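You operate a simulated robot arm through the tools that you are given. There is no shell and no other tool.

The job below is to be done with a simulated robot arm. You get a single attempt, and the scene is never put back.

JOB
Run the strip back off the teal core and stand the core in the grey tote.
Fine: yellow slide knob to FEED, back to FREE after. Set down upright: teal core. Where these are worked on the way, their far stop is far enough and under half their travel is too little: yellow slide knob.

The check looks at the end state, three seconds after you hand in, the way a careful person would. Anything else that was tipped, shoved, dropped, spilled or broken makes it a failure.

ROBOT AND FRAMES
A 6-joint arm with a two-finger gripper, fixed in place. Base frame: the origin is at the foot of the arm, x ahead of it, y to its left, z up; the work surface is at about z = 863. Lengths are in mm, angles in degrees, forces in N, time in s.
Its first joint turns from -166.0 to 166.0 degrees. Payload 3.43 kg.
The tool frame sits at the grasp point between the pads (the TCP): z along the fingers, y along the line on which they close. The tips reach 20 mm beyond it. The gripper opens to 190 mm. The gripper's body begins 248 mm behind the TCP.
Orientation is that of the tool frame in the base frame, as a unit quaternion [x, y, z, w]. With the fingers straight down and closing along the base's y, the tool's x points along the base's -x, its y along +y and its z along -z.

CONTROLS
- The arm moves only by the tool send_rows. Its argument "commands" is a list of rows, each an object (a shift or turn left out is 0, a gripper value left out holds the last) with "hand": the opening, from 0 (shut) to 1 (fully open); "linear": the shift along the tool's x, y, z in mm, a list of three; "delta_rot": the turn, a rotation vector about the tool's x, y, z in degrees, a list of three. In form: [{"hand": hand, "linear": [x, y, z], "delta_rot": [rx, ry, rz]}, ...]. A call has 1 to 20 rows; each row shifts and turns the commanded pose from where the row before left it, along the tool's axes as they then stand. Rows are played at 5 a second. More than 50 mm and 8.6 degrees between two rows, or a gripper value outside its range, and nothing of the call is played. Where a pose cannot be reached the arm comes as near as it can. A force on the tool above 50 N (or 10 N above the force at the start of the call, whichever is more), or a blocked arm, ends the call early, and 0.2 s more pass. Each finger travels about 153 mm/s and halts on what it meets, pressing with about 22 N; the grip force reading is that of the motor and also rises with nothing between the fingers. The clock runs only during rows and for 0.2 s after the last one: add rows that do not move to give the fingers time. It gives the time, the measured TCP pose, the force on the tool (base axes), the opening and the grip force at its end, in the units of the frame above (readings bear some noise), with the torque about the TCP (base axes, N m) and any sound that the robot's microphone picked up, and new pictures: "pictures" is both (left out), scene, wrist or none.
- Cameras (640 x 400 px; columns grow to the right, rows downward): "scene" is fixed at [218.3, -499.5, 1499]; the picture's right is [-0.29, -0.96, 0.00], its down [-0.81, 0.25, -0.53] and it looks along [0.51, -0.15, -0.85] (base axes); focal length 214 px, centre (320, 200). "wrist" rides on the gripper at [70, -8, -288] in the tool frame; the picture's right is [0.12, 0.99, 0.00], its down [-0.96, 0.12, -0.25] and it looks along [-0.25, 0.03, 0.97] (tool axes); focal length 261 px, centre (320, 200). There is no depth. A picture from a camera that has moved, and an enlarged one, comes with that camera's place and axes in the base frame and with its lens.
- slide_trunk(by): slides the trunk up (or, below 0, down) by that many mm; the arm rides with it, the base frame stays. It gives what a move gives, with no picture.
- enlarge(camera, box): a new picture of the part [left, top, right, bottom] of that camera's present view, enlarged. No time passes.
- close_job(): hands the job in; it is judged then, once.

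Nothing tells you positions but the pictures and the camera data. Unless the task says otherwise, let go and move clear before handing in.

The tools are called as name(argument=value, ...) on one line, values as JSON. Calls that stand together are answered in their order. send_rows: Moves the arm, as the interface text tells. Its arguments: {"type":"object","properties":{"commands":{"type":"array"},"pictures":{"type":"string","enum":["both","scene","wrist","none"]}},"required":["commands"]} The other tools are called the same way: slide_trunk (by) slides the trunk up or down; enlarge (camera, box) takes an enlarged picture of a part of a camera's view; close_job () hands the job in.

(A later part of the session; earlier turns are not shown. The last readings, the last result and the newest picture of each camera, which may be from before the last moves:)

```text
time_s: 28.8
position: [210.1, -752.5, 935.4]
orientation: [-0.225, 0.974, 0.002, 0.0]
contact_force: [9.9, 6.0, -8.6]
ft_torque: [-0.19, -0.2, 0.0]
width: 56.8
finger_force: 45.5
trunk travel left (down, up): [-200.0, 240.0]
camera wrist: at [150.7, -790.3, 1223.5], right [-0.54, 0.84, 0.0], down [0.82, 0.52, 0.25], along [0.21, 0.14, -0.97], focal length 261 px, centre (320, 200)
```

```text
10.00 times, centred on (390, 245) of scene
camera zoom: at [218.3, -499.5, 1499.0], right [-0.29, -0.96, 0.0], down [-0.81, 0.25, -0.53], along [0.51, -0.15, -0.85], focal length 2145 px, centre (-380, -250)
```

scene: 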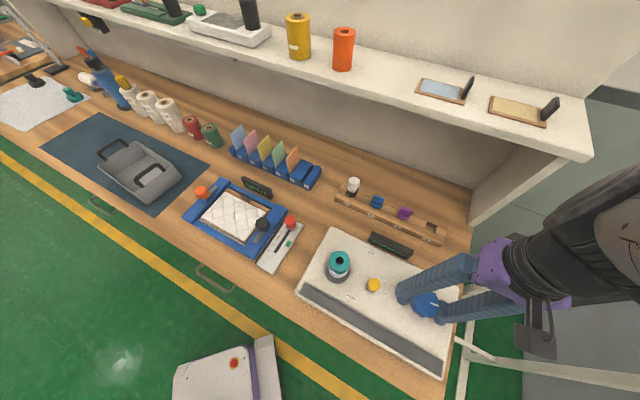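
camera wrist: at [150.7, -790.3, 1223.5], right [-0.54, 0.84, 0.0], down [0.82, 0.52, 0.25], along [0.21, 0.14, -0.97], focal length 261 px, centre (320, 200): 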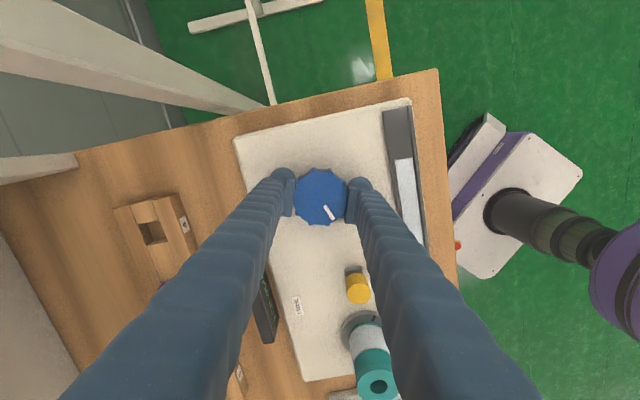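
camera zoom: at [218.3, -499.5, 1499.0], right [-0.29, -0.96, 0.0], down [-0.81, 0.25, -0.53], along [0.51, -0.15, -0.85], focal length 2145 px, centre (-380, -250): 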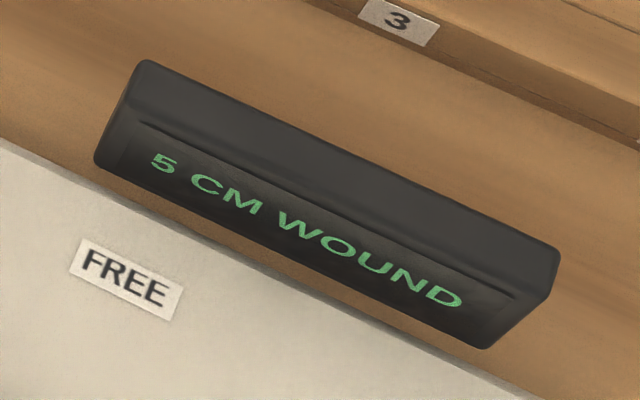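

The display is down to 5 cm, which should be about 39° more. I'll turn most of that, then check.

send_rows(commands=[{"delta_rot": [0, 0, -6]}, {"delta_rot": [0, 0, -6]}, {"delta_rot": [0, 0, -6]}, {"delta_rot": [0, 0, -6]}, {"delta_rot": [0, 0, -6]}, {"delta_rot": [0, 0, -5]}, {}], pictures="wrist")

enlarge(camera="scene", box=[300, 225, 480, 375])

enlarge(camera="scene", box=[360, 225, 420, 265])

```text
time_s: 30.4
position: [210.3, -750.5, 935.6]
orientation: [-0.507, 0.862, 0.001, 0.001]
contact_force: [-3.9, 27.6, -20.4]
ft_torque: [0.03, -0.2, -0.02]
width: 56.6
finger_force: 44.7
trunk travel left (down, up): [-200.0, 240.0]
camera wrist: at [182.3, -816.7, 1223.5], right [-0.93, 0.38, 0.0], down [0.37, 0.9, 0.25], along [0.09, 0.23, -0.97], focal length 261 px, centre (320, 200)
```

wrist: 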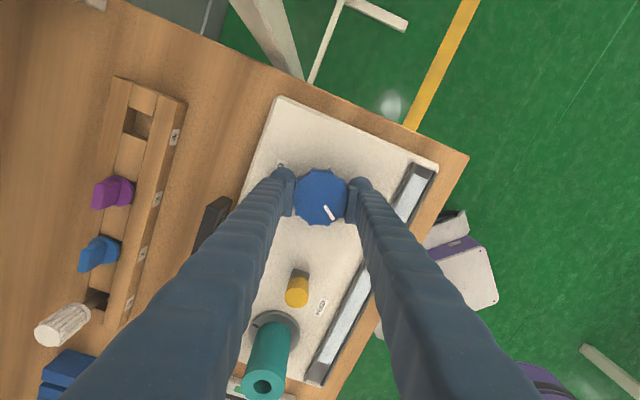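

```text
2.67 times, centred on (390, 300) of scene
camera zoom: at [218.3, -499.5, 1499.0], right [-0.29, -0.96, 0.0], down [-0.81, 0.25, -0.53], along [0.51, -0.15, -0.85], focal length 572 px, centre (133, -67)
```

zoom: 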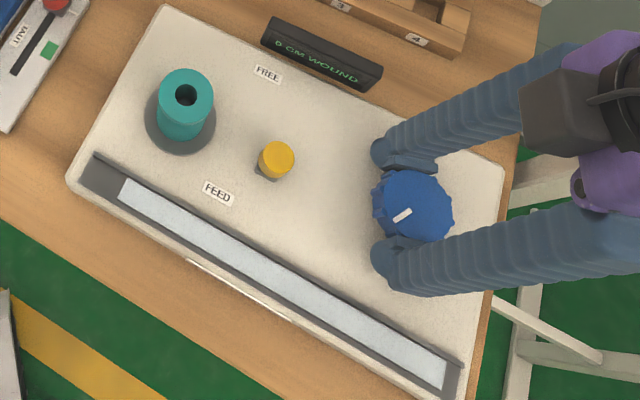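

```text
10.00 times, centred on (390, 245) of scene
camera zoom: at [218.3, -499.5, 1499.0], right [-0.29, -0.96, 0.0], down [-0.81, 0.25, -0.53], along [0.51, -0.15, -0.85], focal length 2145 px, centre (-380, -250)
```

zoom: 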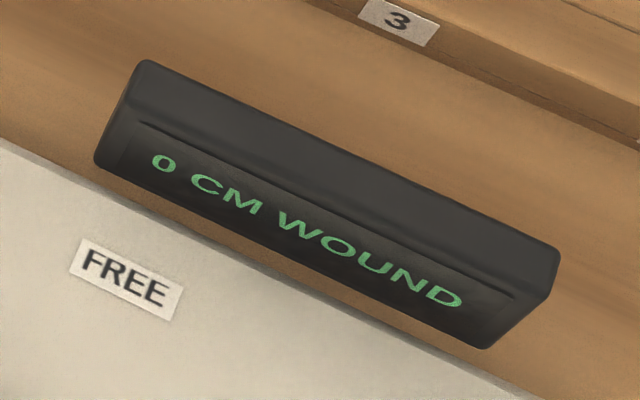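

The display reads 0 cm and the core is bare teal. I'll add a small nudge to be sure, then release and lift.

send_rows(commands=[{"delta_rot": [0, 0, -3]}, {}, {"hand": 0.5}, {}, {}, {"linear": [0, 0, -30]}, {"linear": [0, 0, -40]}, {"linear": [0, 0, -40]}, {"linear": [0, 0, -40]}, {}], pictures="wrist")

enlarge(camera="scene", box=[300, 225, 480, 375])

enlarge(camera="scene", box=[360, 225, 420, 265])

```text
time_s: 32.6
position: [208.7, -752.5, 1089.0]
orientation: [-0.528, 0.849, 0.0, -0.001]
contact_force: [-0.1, 0.0, 1.0]
ft_torque: [-0.04, -0.03, 0.03]
width: 94.9
finger_force: 0.0
trunk travel left (down, up): [-200.0, 240.0]
camera wrist: at [184.3, -819.3, 1376.2], right [-0.94, 0.33, 0.0], down [0.32, 0.91, 0.25], along [0.08, 0.23, -0.97], focal length 261 px, centre (320, 200)
```

wrist: 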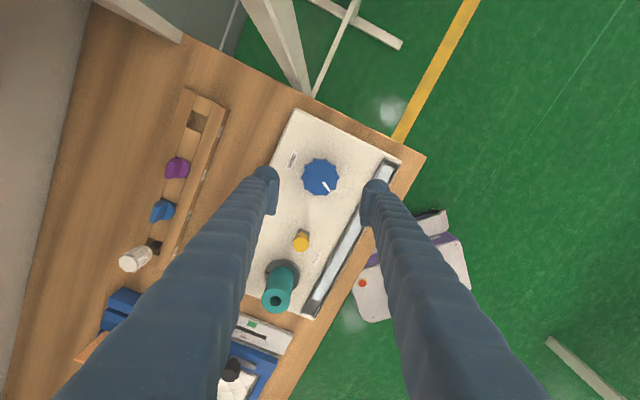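

```text
2.67 times, centred on (390, 300) of scene
camera zoom: at [218.3, -499.5, 1499.0], right [-0.29, -0.96, 0.0], down [-0.81, 0.25, -0.53], along [0.51, -0.15, -0.85], focal length 572 px, centre (133, -67)
```

zoom: 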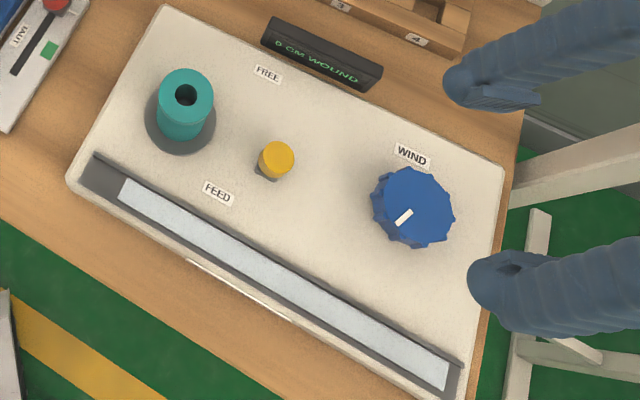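

```text
10.00 times, centred on (390, 245) of scene
camera zoom: at [218.3, -499.5, 1499.0], right [-0.29, -0.96, 0.0], down [-0.81, 0.25, -0.53], along [0.51, -0.15, -0.85], focal length 2145 px, centre (-380, -250)
```

zoom: 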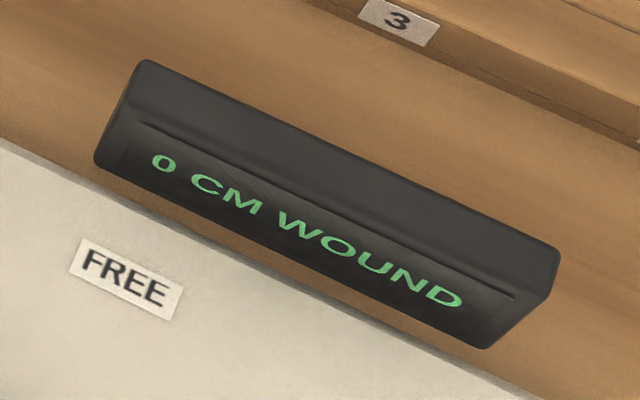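

The strip lies fully on the track and the display is at 0. Now the yellow knob goes back to FREE, and I'll grip it this time with fingers front and back.

send_rows(commands=[{"hand": 0.4, "delta_rot": [0, 0, 6.3]}, {"delta_rot": [0, 0, 6.3]}, {"delta_rot": [0, 0, 6.3]}, {"linear": [-39.8, 6.4, 0]}, {"linear": [-39.8, 6.4, 0]}, {"linear": [-39.8, 6.4, 0]}, {"linear": [0, 0, 35]}, {"linear": [0, 0, 35]}, {}])

enlarge(camera="wrist", box=[240, 120, 400, 270])

```text
time_s: 34.6
position: [282.9, -656.9, 1014.7]
orientation: [-0.381, 0.924, 0.0, 0.001]
contact_force: [-0.2, -0.6, -0.8]
ft_torque: [0.03, 0.02, -0.01]
width: 76.2
finger_force: 0.2
trunk travel left (down, up): [-200.0, 240.0]
camera wrist: at [238.8, -710.5, 1302.9], right [-0.79, 0.62, 0.0], down [0.6, 0.76, 0.25], along [0.15, 0.2, -0.97], focal length 261 px, centre (320, 200)
```

scene: 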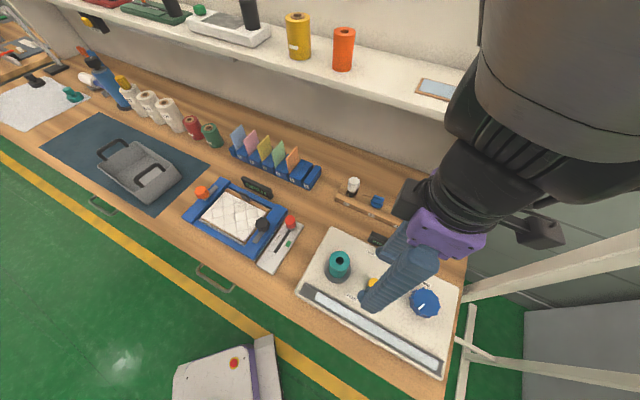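
wrist: 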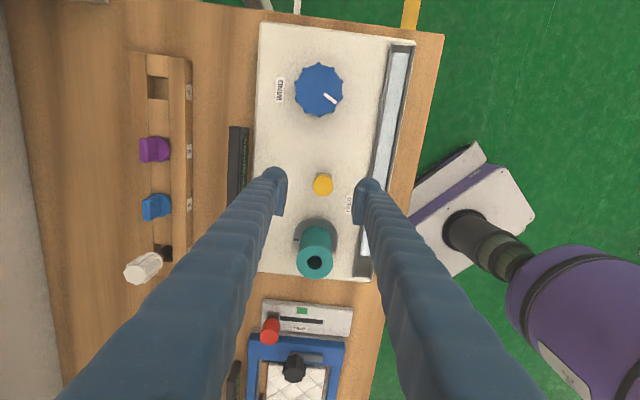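

```text
2.67 times, centred on (320, 195) of wrist
camera zoom: at [238.8, -710.5, 1302.9], right [-0.79, 0.62, 0.0], down [0.6, 0.76, 0.25], along [0.15, 0.2, -0.97], focal length 695 px, centre (320, 213)
```

zoom: 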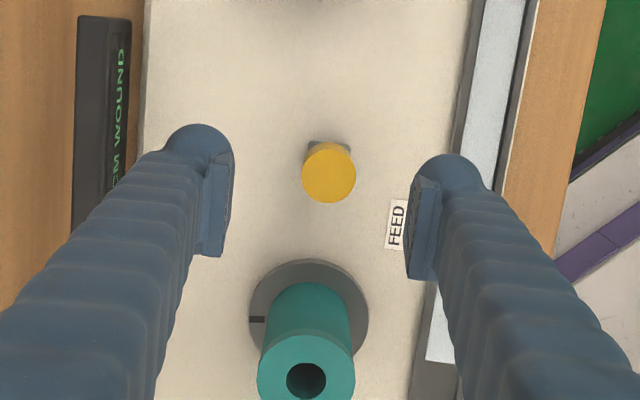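

The knob is about 5 mm toward the front of the tool centre. I'll correct, descend, grip and start pushing back toward FREE.

send_rows(commands=[{"linear": [0.8, 5, 40]}, {"linear": [0, 0, 35]}, {"linear": [0, 0, 9]}, {}, {"hand": 0.1}, {}, {}, {}], pictures="wrist")

```text
time_s: 36.4
position: [279.2, -653.8, 930.8]
orientation: [-0.382, 0.924, -0.001, 0.0]
contact_force: [2.9, -2.3, -3.2]
ft_torque: [0.0, 0.02, -0.02]
width: 23.3
finger_force: 45.3
trunk travel left (down, up): [-200.0, 240.0]
camera wrist: at [234.5, -708.6, 1218.6], right [-0.79, 0.62, 0.0], down [0.6, 0.76, 0.25], along [0.15, 0.2, -0.97], focal length 261 px, centre (320, 200)
```

wrist: 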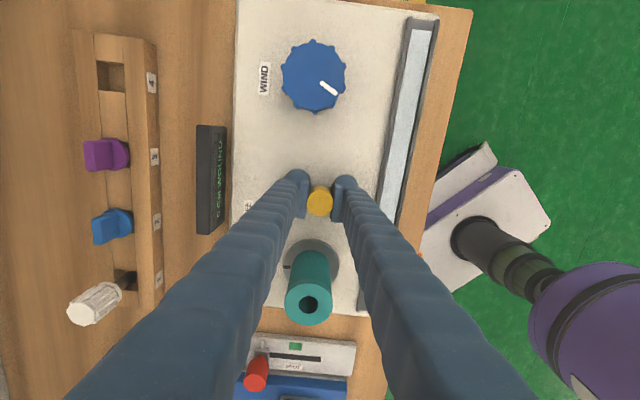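

The grip is good. I'll push back toward FREE (tool −y), about 46 mm.

send_rows(commands=[{"linear": [0, -6, 0]}, {"linear": [0, -6, 0]}, {"linear": [0, -6, 0]}, {"linear": [0, -6, 0]}, {"linear": [0, -6, 0]}, {"linear": [0, -5, 0]}, {"linear": [0, -4, 0]}, {}], pictures="wrist")

send_rows(commands=[{"linear": [0, -3, 0]}, {"linear": [0, -2, 0]}, {"linear": [0, -2, 0]}, {"linear": [0, -2, 0]}, {}], pictures="wrist")

```text
time_s: 38.2
position: [304.2, -679.7, 931.3]
orientation: [-0.382, 0.924, 0.002, 0.001]
contact_force: [-5.6, -4.8, -19.5]
ft_torque: [0.02, -0.11, 0.02]
width: 23.2
finger_force: 45.7
trunk travel left (down, up): [-200.0, 240.0]
camera wrist: at [260.4, -734.9, 1218.5], right [-0.79, 0.62, 0.0], down [0.6, 0.76, 0.25], along [0.15, 0.2, -0.97], focal length 261 px, centre (320, 200)
```

wrist: 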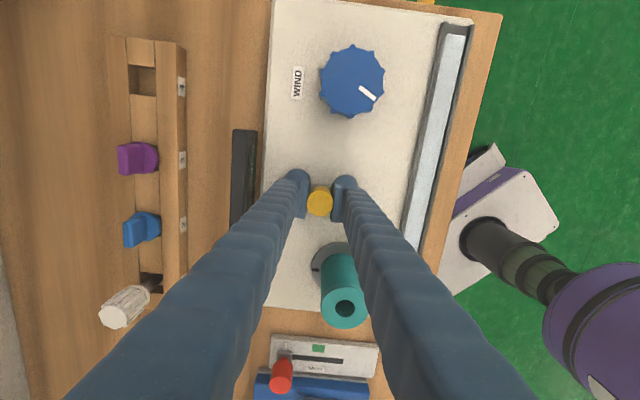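

```text
time_s: 39.4
position: [310.9, -686.8, 930.5]
orientation: [-0.382, 0.924, 0.0, 0.001]
contact_force: [-8.7, -1.8, -24.7]
ft_torque: [-0.09, -0.08, 0.05]
width: 23.1
finger_force: 44.9
trunk travel left (down, up): [-200.0, 240.0]
camera wrist: at [266.9, -741.4, 1218.7], right [-0.79, 0.62, 0.0], down [0.6, 0.76, 0.25], along [0.15, 0.2, -0.97], focal length 261 px, centre (320, 200)
```

wrist: 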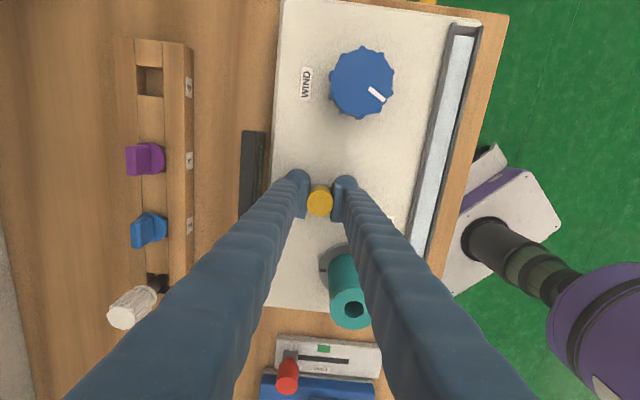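

It's almost at the original position. I'll push the last bit until the stop pushes back.

send_rows(commands=[{"linear": [0, -2, 1]}, {"linear": [0, -2, 0.5]}, {}], pictures="wrist")

```text
time_s: 40.2
position: [312.0, -686.2, 931.3]
orientation: [-0.381, 0.924, 0.001, 0.001]
contact_force: [-27.5, 22.9, -3.6]
ft_torque: [-0.02, -0.38, -0.02]
width: 23.2
finger_force: 45.0
trunk travel left (down, up): [-200.0, 240.0]
camera wrist: at [267.6, -742.3, 1218.7], right [-0.79, 0.62, 0.0], down [0.6, 0.76, 0.25], along [0.15, 0.2, -0.97], focal length 261 px, centre (320, 200)
```

wrist: 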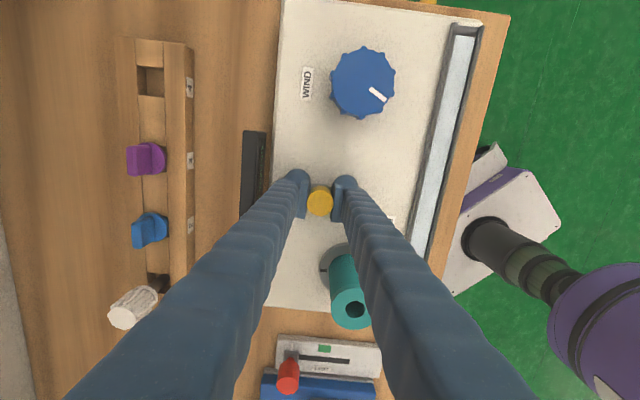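

At the FREE stop. I'll release and lift.

send_rows(commands=[{"linear": [0, 2, 0]}, {"hand": 0.3}, {}, {}, {"linear": [0, 0, -15]}, {"linear": [0, 0, -40]}, {"linear": [0, 0, -45]}, {"linear": [0, 0, -45]}, {"linear": [0, 0, -45]}, {}])

enlarge(camera="wrist", box=[240, 60, 400, 260])

```text
time_s: 42.4
position: [309.9, -685.2, 1122.7]
orientation: [-0.382, 0.924, 0.0, 0.0]
contact_force: [-1.2, 0.0, 0.0]
ft_torque: [-0.06, 0.03, 0.0]
width: 56.8
finger_force: 0.0
trunk travel left (down, up): [-200.0, 240.0]
camera wrist: at [266.1, -740.8, 1409.2], right [-0.79, 0.62, 0.0], down [0.6, 0.76, 0.25], along [0.15, 0.19, -0.97], focal length 261 px, centre (320, 200)
```

scene: 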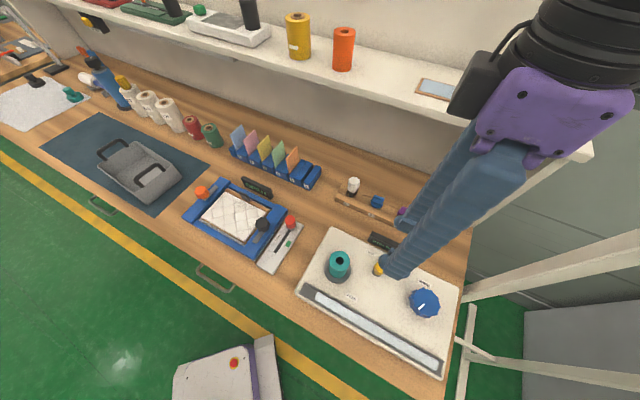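
wrist: 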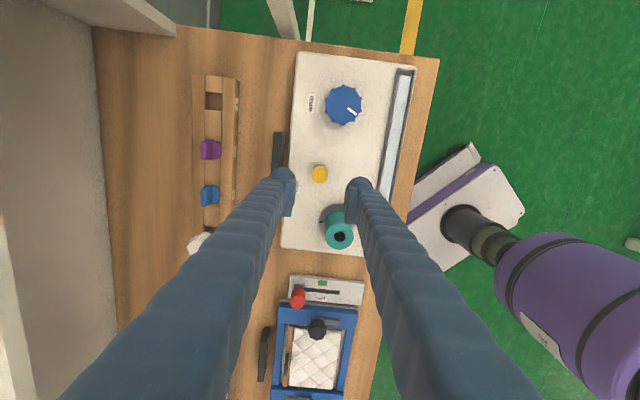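

```text
2.00 times, centred on (320, 160) of wrist
camera zoom: at [266.1, -740.8, 1409.2], right [-0.79, 0.62, 0.0], down [0.6, 0.76, 0.25], along [0.15, 0.19, -0.97], focal length 521 px, centre (320, 280)
```

zoom: 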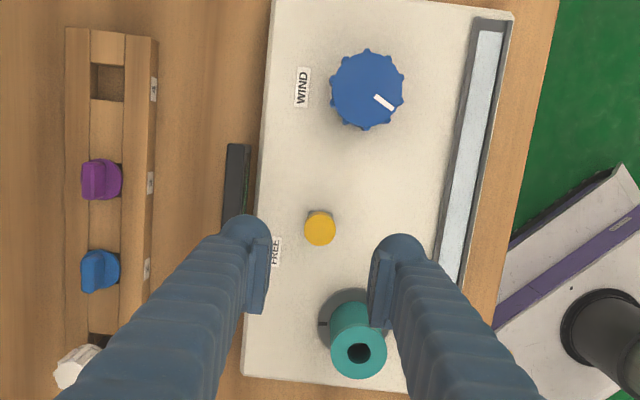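

The knob is back at FREE and the strip lies on the track. Next I'll move over the teal core and line up from close by.

send_rows(commands=[{"hand": 0.47, "linear": [-32.8, 14.4, 0]}, {"linear": [-32.8, 14.4, 0]}, {"linear": [-32.8, 14.4, 0]}, {"linear": [0, 0, 35]}, {"linear": [0, 0, 35]}, {}])

enlarge(camera="wrist", box=[240, 120, 400, 270])

enlarge(camera="scene", box=[310, 230, 450, 320])

```text
time_s: 43.8
position: [350.4, -586.8, 1053.3]
orientation: [-0.381, 0.924, 0.0, 0.0]
contact_force: [0.1, -1.0, 0.0]
ft_torque: [0.02, 0.01, -0.02]
width: 89.4
finger_force: 0.0
trunk travel left (down, up): [-200.0, 240.0]
camera wrist: at [305.6, -641.3, 1340.0], right [-0.79, 0.62, 0.0], down [0.6, 0.76, 0.25], along [0.15, 0.19, -0.97], focal length 261 px, centre (320, 200)
```

scene: 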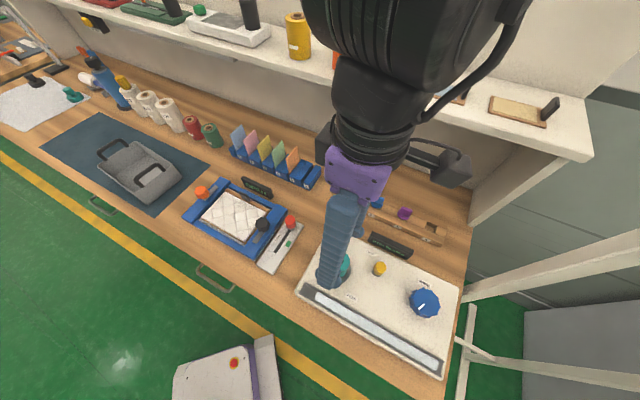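
wrist: 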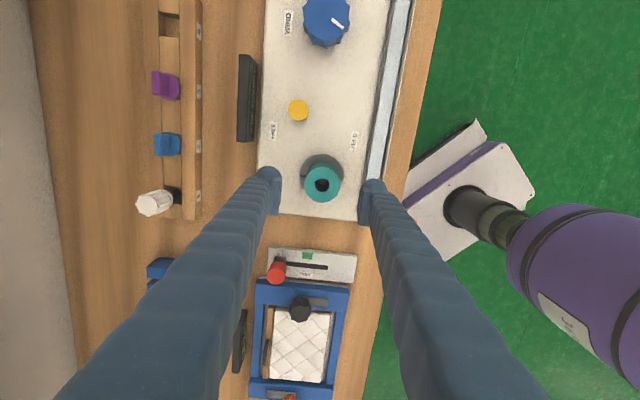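

```text
2.67 times, centred on (320, 195) of wrist
camera zoom: at [305.6, -641.3, 1340.0], right [-0.79, 0.62, 0.0], down [0.6, 0.76, 0.25], along [0.15, 0.19, -0.97], focal length 695 px, centre (320, 213)
```

zoom: 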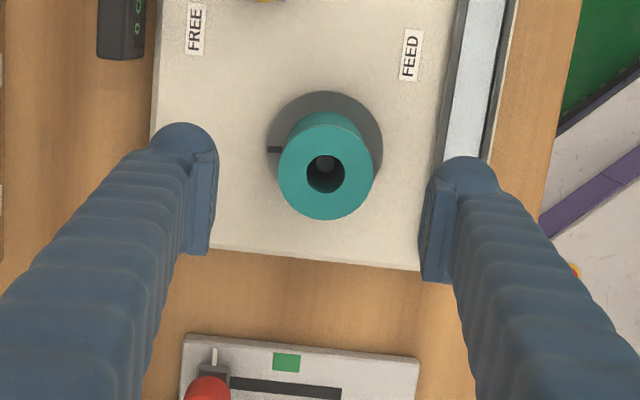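

```text
4.44 times, centred on (380, 275) of scene
camera zoom: at [218.3, -499.5, 1499.0], right [-0.29, -0.96, 0.0], down [-0.81, 0.25, -0.53], along [0.51, -0.15, -0.85], focal length 953 px, centre (53, -133)
```

zoom: 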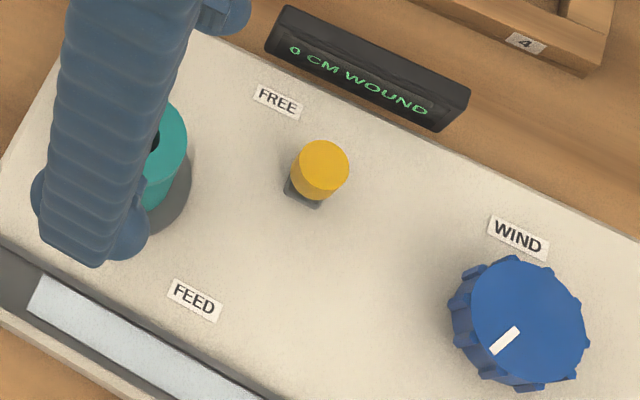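

The display reads 0 and the knob is at FREE. The core is about 4 mm off in tool y, so I'll correct, descend to z ≈ 958 and grip.

send_rows(commands=[{"linear": [-1.2, 3.7, 30]}, {"linear": [0, 0, 35]}, {"linear": [0, 0, 30]}, {}, {"hand": 0.18}, {}, {}, {}], pictures="wrist")

enlarge(camera="wrist", box=[240, 120, 400, 270])

```text
time_s: 45.6
position: [348.0, -583.2, 953.6]
orientation: [-0.382, 0.924, 0.0, 0.0]
contact_force: [0.0, 0.0, 2.3]
ft_torque: [-0.03, -0.05, 0.01]
width: 46.7
finger_force: 22.0
trunk travel left (down, up): [-200.0, 240.0]
camera wrist: at [304.4, -638.5, 1241.6], right [-0.79, 0.62, 0.0], down [0.6, 0.76, 0.25], along [0.15, 0.2, -0.97], focal length 261 px, centre (320, 200)
```

wrist: 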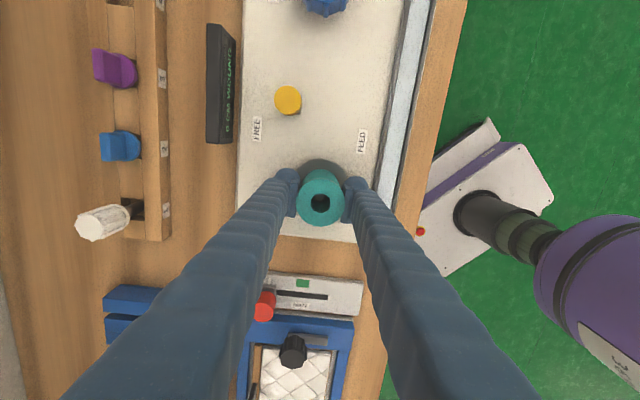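

```text
2.67 times, centred on (320, 195) of wrist
camera zoom: at [304.4, -638.5, 1241.6], right [-0.79, 0.62, 0.0], down [0.6, 0.76, 0.25], along [0.15, 0.2, -0.97], focal length 695 px, centre (320, 213)
```

zoom: 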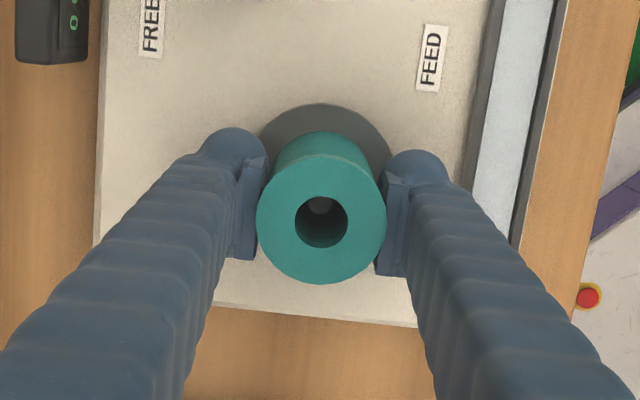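

Gripped cleanly with no side load. I'll lift straight up off the spindle.

send_rows(commands=[{"linear": [0, 0, -10]}, {"linear": [0, 0, -15]}, {"linear": [0, 0, -20]}, {"linear": [0, 0, -25]}, {"linear": [0, 0, -35]}, {"linear": [0, 0, -40]}, {"linear": [0, 0, -35]}, {}])

enlarge(camera="scene", box=[290, 190, 470, 320])

```text
time_s: 47.4
position: [350.3, -584.2, 1135.5]
orientation: [-0.382, 0.924, 0.001, 0.0]
contact_force: [0.0, -0.5, -1.0]
ft_torque: [-0.02, 0.02, -0.01]
width: 46.7
finger_force: 21.9
trunk travel left (down, up): [-200.0, 240.0]
camera wrist: at [307.0, -638.8, 1422.7], right [-0.79, 0.62, 0.0], down [0.6, 0.76, 0.25], along [0.15, 0.2, -0.97], focal length 261 px, centre (320, 200)
```

scene: 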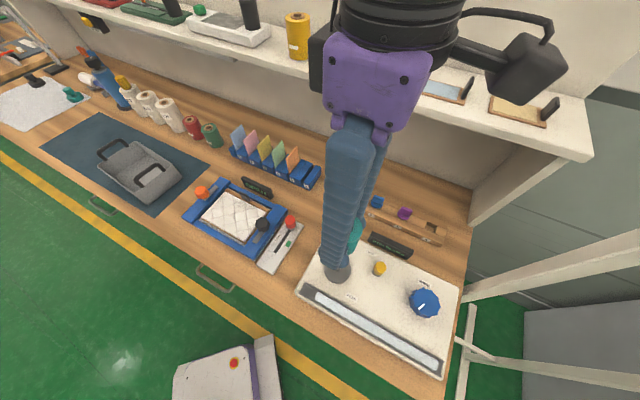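
wrist: 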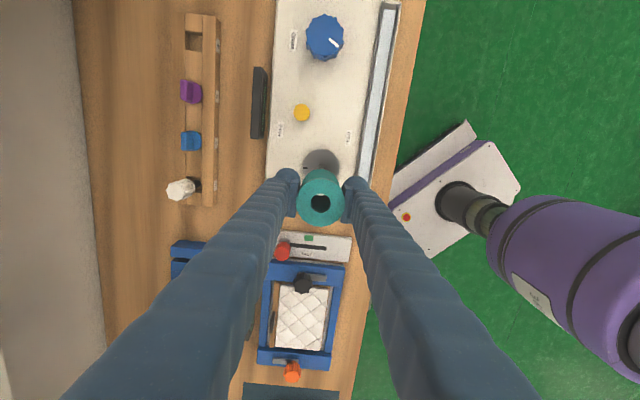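

```text
3.08 times, centred on (380, 255) of scene
camera zoom: at [218.3, -499.5, 1499.0], right [-0.29, -0.96, 0.0], down [-0.81, 0.25, -0.53], along [0.51, -0.15, -0.85], focal length 660 px, centre (135, 31)
```

zoom: 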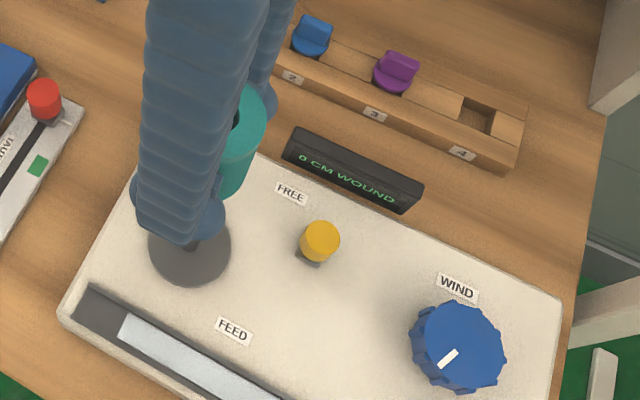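

The core is off the spindle and held vertical. I'll carry it high (bottom above z ≈ 1080) toward the tote, stopping short for a look.

send_rows(commands=[{"linear": [-20, 0, 0]}, {"linear": [-40, 1, 0]}, {"linear": [-45, 1, 0]}, {"linear": [-45, 1, 0]}, {"linear": [-45, 1, 0]}, {"linear": [-45, 1, 0]}, {"linear": [-45, 1, 0]}, {"linear": [-45, 1, 0]}, {"linear": [-45, 1, 0]}, {"linear": [-45, 1, 0]}, {"linear": [-45, 1, 0]}, {"linear": [-45, 1, 0]}, {"linear": [-45, 1, 0]}, {"linear": [-40, 1, 0]}, {"linear": [-20, 0, 0]}, {}])

enlarge(camera="wrist", box=[220, 150, 420, 350])

enlarge(camera="scene", box=[60, 80, 240, 220])

```text
time_s: 50.8
position: [774.7, -141.4, 1135.4]
orientation: [-0.382, 0.924, 0.0, 0.0]
contact_force: [0.8, 0.0, -0.3]
ft_torque: [-0.02, 0.0, 0.0]
width: 46.5
finger_force: 21.9
trunk travel left (down, up): [-200.0, 240.0]
camera wrist: at [730.6, -196.8, 1422.9], right [-0.79, 0.62, 0.0], down [0.6, 0.76, 0.25], along [0.15, 0.19, -0.97], focal length 261 px, centre (320, 200)
```

scene: 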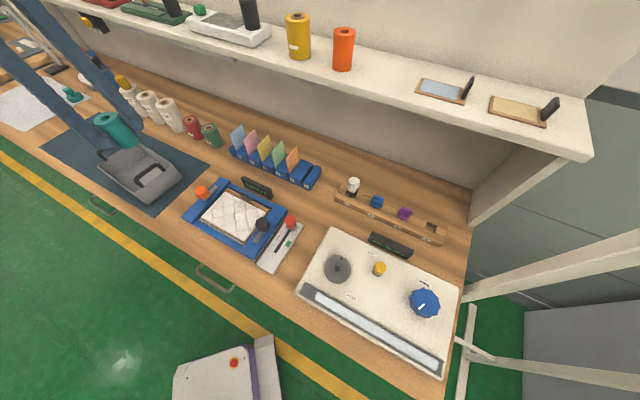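
wrist: 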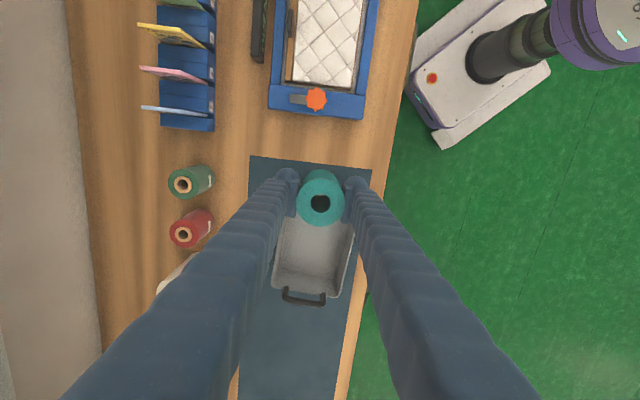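

```text
2.00 times, centred on (320, 250) of wrist
camera zoom: at [730.6, -196.8, 1422.9], right [-0.79, 0.62, 0.0], down [0.6, 0.76, 0.25], along [0.15, 0.19, -0.97], focal length 521 px, centre (320, 100)
```

zoom: 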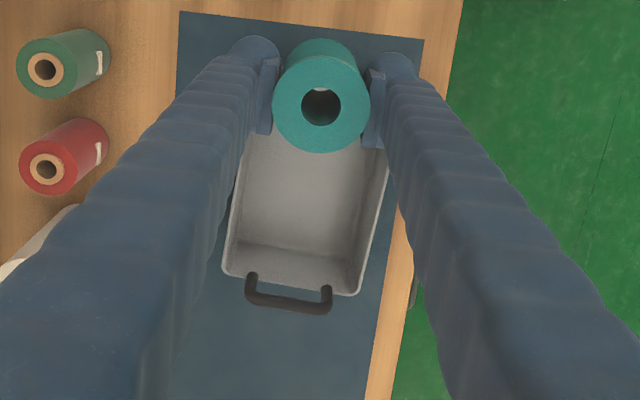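

```text
2.86 times, centred on (150, 150) of scene
camera zoom: at [218.3, -499.5, 1499.0], right [-0.29, -0.96, 0.0], down [-0.81, 0.25, -0.53], along [0.51, -0.15, -0.85], focal length 613 px, centre (806, 343)
```

zoom: 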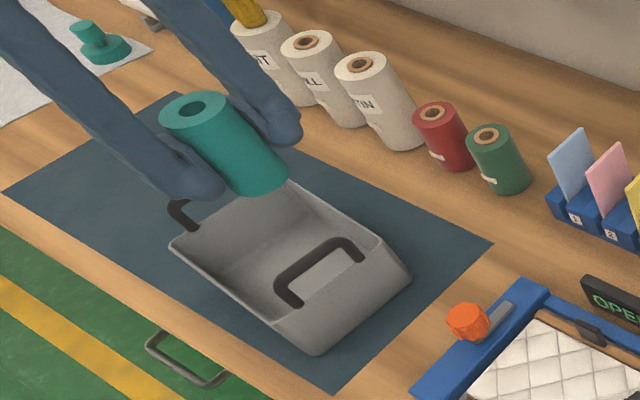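

The core is held upright, about 73 mm long with its bottom about 36 mm below the TCP. The tote centre is about 151 mm ahead with its floor near z ≈ 870. I'll move over the centre and check.

send_rows(commands=[{"linear": [-37.8, 1.9, 0]}, {"linear": [-37.8, 1.9, 0]}, {"linear": [-37.8, 1.9, 0]}, {"linear": [-37.6, 1.8, 0]}, {"linear": [0, 0, 35]}, {"linear": [0, 0, 35]}, {}])

enlarge(camera="wrist", box=[220, 100, 420, 300])

enlarge(camera="scene", box=[60, 80, 240, 220])

```text
time_s: 52.4
position: [879.3, -28.9, 1067.9]
orientation: [-0.382, 0.924, 0.0, 0.002]
contact_force: [0.0, 0.0, 0.2]
ft_torque: [0.0, -0.02, -0.03]
width: 46.6
finger_force: 21.8
trunk travel left (down, up): [-200.0, 240.0]
camera wrist: at [833.3, -83.3, 1355.3], right [-0.79, 0.62, 0.0], down [0.6, 0.76, 0.25], along [0.15, 0.19, -0.97], focal length 261 px, centre (320, 200)
```

scene: 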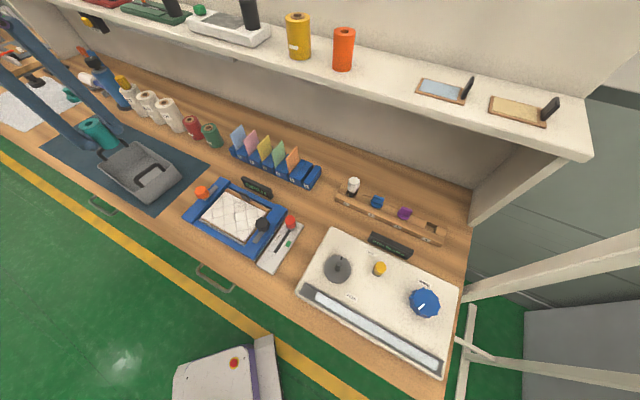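
wrist: 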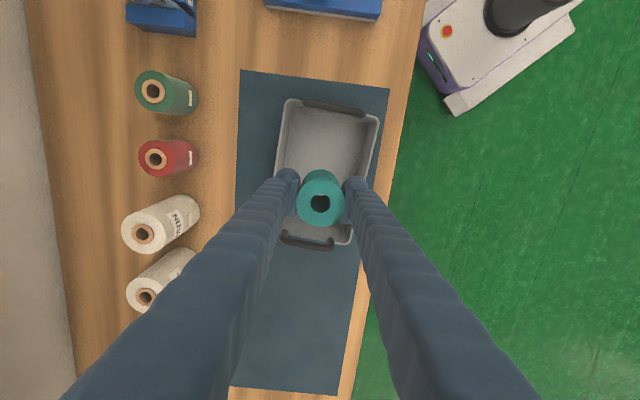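

```text
2.00 times, centred on (320, 200) of wrist
camera zoom: at [833.3, -83.3, 1355.3], right [-0.79, 0.62, 0.0], down [0.6, 0.76, 0.25], along [0.15, 0.19, -0.97], focal length 521 px, centre (320, 200)
```

zoom: 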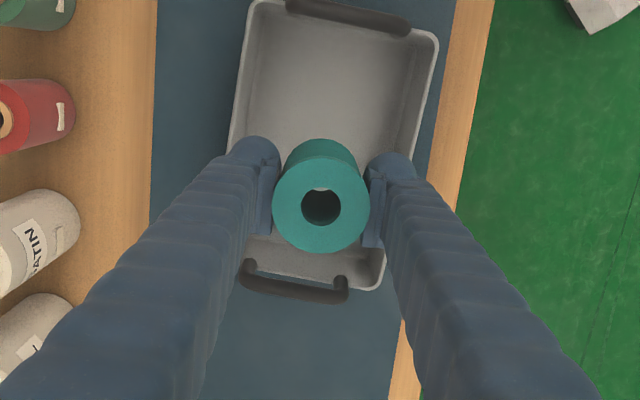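

```text
2.86 times, centred on (150, 150) of scene
camera zoom: at [218.3, -499.5, 1499.0], right [-0.29, -0.96, 0.0], down [-0.81, 0.25, -0.53], along [0.51, -0.15, -0.85], focal length 613 px, centre (806, 343)
```

zoom: 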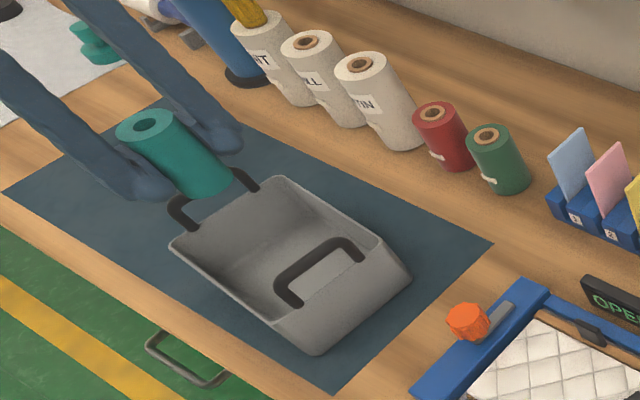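

The tool is nearly centred in the tote. I'll align with its walls, descend most of the way, then slowly.

send_rows(commands=[{"linear": [-2, -2, 0], "delta_rot": [0, 0, 4]}, {"linear": [0, 0, 40]}, {"linear": [0, 0, 40]}, {"linear": [0, 0, 30]}, {"linear": [0, 0, 20]}, {}])

enlarge(camera="wrist", box=[220, 100, 420, 300])

enlarge(camera="scene", box=[60, 80, 240, 220])

```text
time_s: 53.8
position: [880.0, -27.7, 934.1]
orientation: [-0.349, 0.937, 0.0, 0.0]
contact_force: [-0.4, -0.4, -0.8]
ft_torque: [0.01, 0.0, -0.01]
width: 46.6
finger_force: 21.9
trunk travel left (down, up): [-200.0, 240.0]
camera wrist: at [832.1, -80.1, 1222.8], right [-0.74, 0.67, 0.0], down [0.65, 0.72, 0.25], along [0.17, 0.18, -0.97], focal length 261 px, centre (320, 200)
```

scene: 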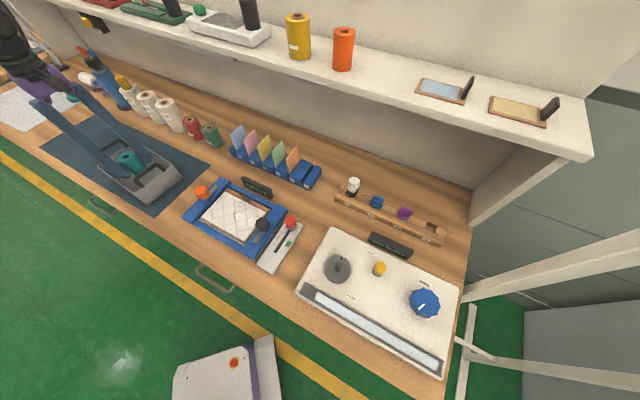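
wrist: 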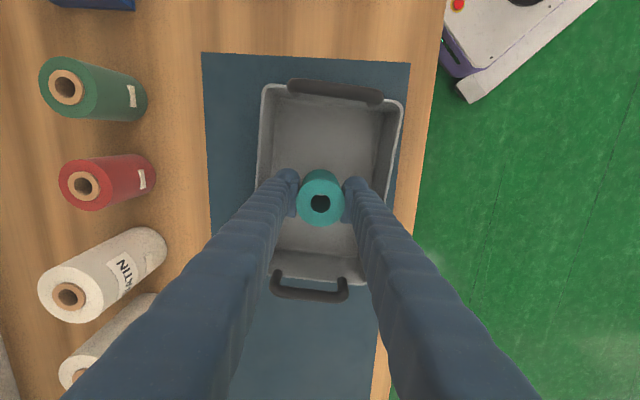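

```text
2.00 times, centred on (320, 200) of wrist
camera zoom: at [832.1, -80.1, 1222.8], right [-0.74, 0.67, 0.0], down [0.65, 0.72, 0.25], along [0.17, 0.18, -0.97], focal length 521 px, centre (320, 200)
```

zoom: 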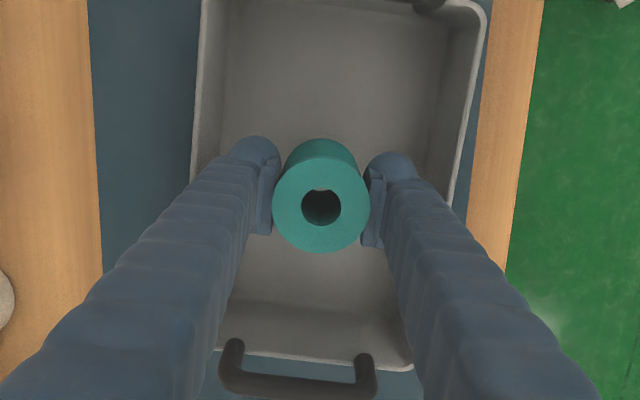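

```text
2.86 times, centred on (150, 150) of scene
camera zoom: at [218.3, -499.5, 1499.0], right [-0.29, -0.96, 0.0], down [-0.81, 0.25, -0.53], along [0.51, -0.15, -0.85], focal length 613 px, centre (806, 343)
```

zoom: 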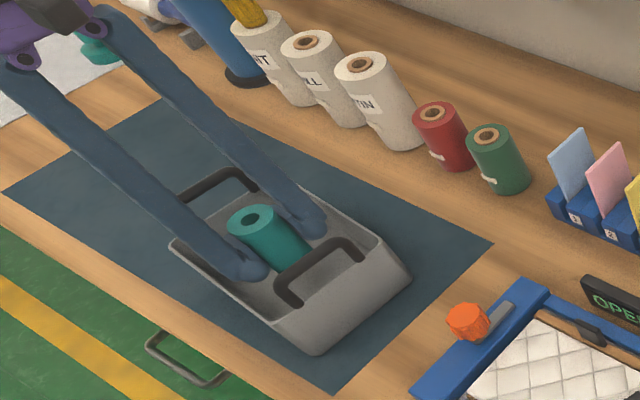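

The core is inside the tote between the walls. Now I'll lower slowly until it touches the floor.

send_rows(commands=[{"linear": [0, 0, 6]}, {"linear": [0, 0, 6]}, {"linear": [0, 0, 4]}, {}], pictures="none")

send_rows(commands=[{"linear": [0, 0, 3]}, {"linear": [0, 0, 2]}, {}], pictures="none")

```text
time_s: 54.8
position: [881.6, -28.7, 920.9]
orientation: [-0.35, 0.937, 0.001, 0.001]
contact_force: [-0.2, 1.1, -0.6]
ft_torque: [0.01, 0.0, -0.03]
width: 46.7
finger_force: 22.1
trunk travel left (down, up): [-200.0, 240.0]
```

```text
time_s: 55.6
position: [882.4, -29.4, 915.1]
orientation: [-0.349, 0.937, 0.0, 0.0]
contact_force: [-0.6, -0.4, -0.8]
ft_torque: [-0.01, 0.0, 0.01]
width: 46.2
finger_force: 21.7
trunk travel left (down, up): [-200.0, 240.0]
```

No contact yet at z ≈ 915. I'll keep lowering in small steps.

send_rows(commands=[{"linear": [0, 0, 2]}, {"linear": [0, 0, 2]}, {}], pictures="none")

send_rows(commands=[{"linear": [0, 0, 1.5]}, {"linear": [0, 0, 1.5]}, {}], pictures="none")

send_rows(commands=[{"linear": [0, 0, 1.5]}, {}], pictures="wrist")

```text
time_s: 56.4
position: [882.2, -28.3, 911.9]
orientation: [-0.349, 0.937, 0.001, 0.0]
contact_force: [0.2, -0.2, -0.5]
ft_torque: [0.01, 0.01, 0.0]
width: 46.7
finger_force: 21.9
trunk travel left (down, up): [-200.0, 240.0]
```

```text
time_s: 57.2
position: [881.9, -29.2, 908.1]
orientation: [-0.35, 0.937, 0.0, 0.0]
contact_force: [-0.7, 0.7, -0.4]
ft_torque: [-0.01, 0.0, -0.01]
width: 46.3
finger_force: 21.3
trunk travel left (down, up): [-200.0, 240.0]
```

```text
time_s: 57.8
position: [881.8, -30.0, 907.0]
orientation: [-0.349, 0.937, 0.0, 0.0]
contact_force: [-0.7, -0.3, -1.1]
ft_torque: [-0.02, -0.04, 0.01]
width: 46.6
finger_force: 22.0
trunk travel left (down, up): [-200.0, 240.0]
camera wrist: at [833.9, -80.6, 1194.3], right [-0.74, 0.67, 0.0], down [0.65, 0.72, 0.25], along [0.17, 0.18, -0.97], focal length 261 px, centre (320, 200)
```

wrist: 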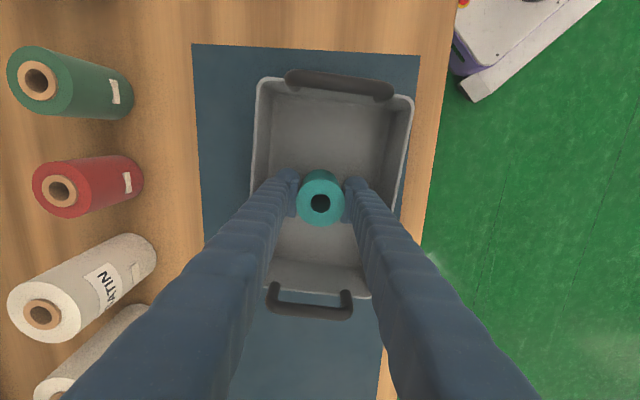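

Still free at z ≈ 907. I'll continue gently.

send_rows(commands=[{"linear": [0, 0, 1.5]}, {"linear": [0, 0, 1]}, {}], pictures="none")

send_rows(commands=[{"linear": [0, 0, 1.5]}, {}], pictures="none")

enlarge(camera="scene", box=[100, 120, 190, 210])

```text
time_s: 58.6
position: [883.3, -28.9, 903.3]
orientation: [-0.349, 0.937, 0.0, 0.0]
contact_force: [0.2, 0.0, -0.7]
ft_torque: [0.01, 0.0, -0.02]
width: 46.4
finger_force: 22.0
trunk travel left (down, up): [-200.0, 240.0]
```

```text
time_s: 59.2
position: [883.0, -29.7, 901.0]
orientation: [-0.35, 0.937, 0.0, 0.0]
contact_force: [0.3, -0.2, -0.8]
ft_torque: [0.01, 0.01, -0.01]
width: 46.7
finger_force: 21.8
trunk travel left (down, up): [-200.0, 240.0]
```

```text
4.44 times, centred on (145, 165) of scene
camera zoom: at [218.3, -499.5, 1499.0], right [-0.29, -0.96, 0.0], down [-0.81, 0.25, -0.53], along [0.51, -0.15, -0.85], focal length 953 px, centre (1098, 356)
```

zoom: 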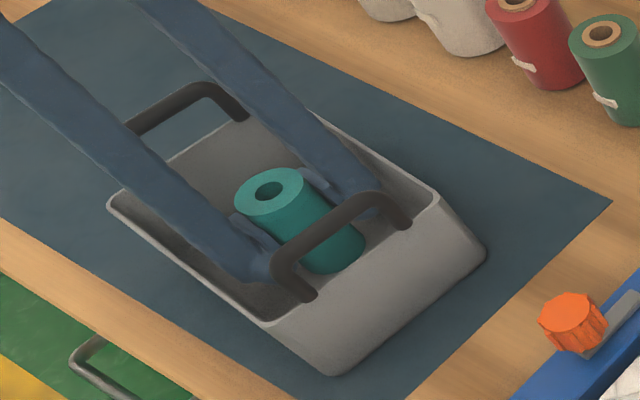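

Close to the floor. I'll continue in about 1 mm steps, watching the force.

send_rows(commands=[{"linear": [0, 0, 1]}, {"linear": [0, 0, 1]}, {}], pictures="none")

send_rows(commands=[{"linear": [0, 0, 1]}, {"linear": [0, 0, 0.5]}, {}], pictures="none")

send_rows(commands=[{"linear": [0, 0, 1]}, {"linear": [0, 0, 0.5]}, {}], pictures="none")

```text
time_s: 60.0
position: [882.6, -27.7, 901.5]
orientation: [-0.35, 0.937, 0.0, 0.0]
contact_force: [0.4, -1.8, 9.2]
ft_torque: [-0.05, 0.12, 0.01]
width: 46.7
finger_force: 22.3
trunk travel left (down, up): [-200.0, 240.0]
```

```text
time_s: 60.8
position: [882.7, -28.6, 901.8]
orientation: [-0.35, 0.937, -0.001, 0.002]
contact_force: [1.9, -7.5, 17.3]
ft_torque: [-0.2, 0.11, 0.02]
width: 46.6
finger_force: 22.2
trunk travel left (down, up): [-200.0, 240.0]
```

```text
time_s: 61.6
position: [883.0, -28.3, 898.8]
orientation: [-0.349, 0.937, -0.002, 0.001]
contact_force: [5.1, -5.1, 21.0]
ft_torque: [-0.15, -0.04, -0.03]
width: 46.4
finger_force: 22.4
trunk travel left (down, up): [-200.0, 240.0]
```

Floor contact made (about 20 N). I'll back off the press a couple of millimetres, open modestly and check.

send_rows(commands=[{"linear": [0, 0, -1.5]}, {"linear": [0, 0, -1]}, {}], pictures="none")

send_rows(commands=[{"hand": 0.27}, {"hand": 0.3}, {"hand": 0.36}, {}, {}])

enlarge(camera="scene", box=[100, 120, 190, 210])

enlarge(camera="wrist", box=[220, 100, 420, 300])

```text
time_s: 62.4
position: [882.0, -26.8, 899.4]
orientation: [-0.35, 0.937, 0.001, -0.001]
contact_force: [-0.2, -0.1, 1.1]
ft_torque: [0.03, 0.0, -0.02]
width: 46.6
finger_force: 22.5
trunk travel left (down, up): [-200.0, 240.0]
```

```text
time_s: 63.6
position: [883.1, -29.1, 900.8]
orientation: [-0.349, 0.937, 0.0, 0.0]
contact_force: [0.1, -0.2, -0.6]
ft_torque: [0.01, 0.01, 0.0]
width: 68.6
finger_force: 0.1
trunk travel left (down, up): [-200.0, 240.0]
camera wrist: at [835.0, -79.7, 1188.7], right [-0.74, 0.67, 0.0], down [0.65, 0.72, 0.25], along [0.17, 0.18, -0.97], focal length 261 px, centre (320, 200)
```

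scene: 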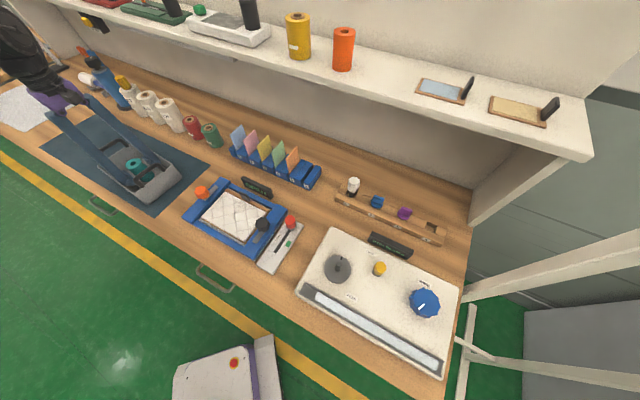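
wrist: 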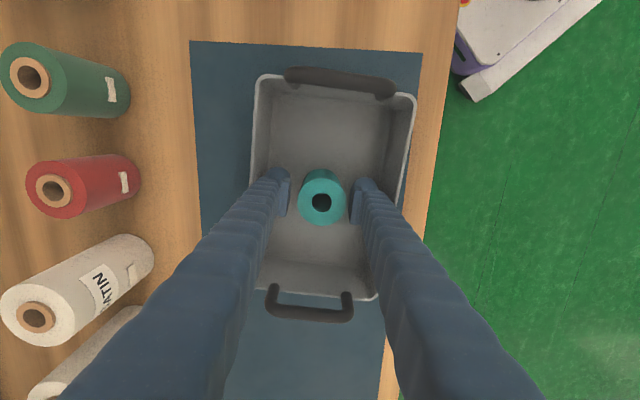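

```text
4.44 times, centred on (145, 165) of scene
camera zoom: at [218.3, -499.5, 1499.0], right [-0.29, -0.96, 0.0], down [-0.81, 0.25, -0.53], along [0.51, -0.15, -0.85], focal length 953 px, centre (1098, 356)
```

zoom: 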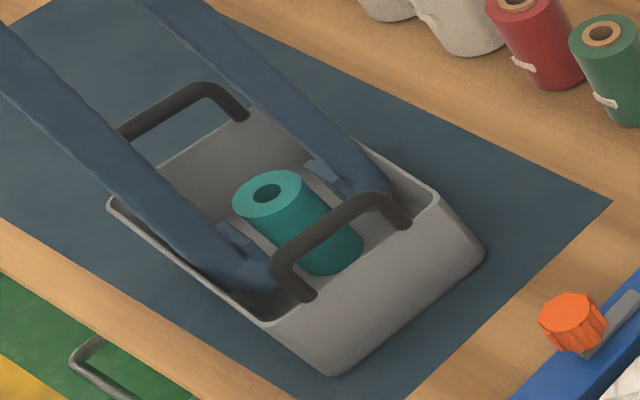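

```text
2.00 times, centred on (320, 200) of wrist
camera zoom: at [835.0, -79.7, 1188.7], right [-0.74, 0.67, 0.0], down [0.65, 0.72, 0.25], along [0.17, 0.18, -0.97], focal length 521 px, centre (320, 200)
```

zoom: 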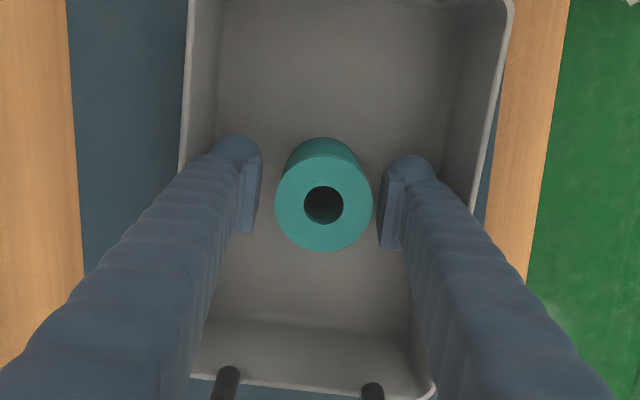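

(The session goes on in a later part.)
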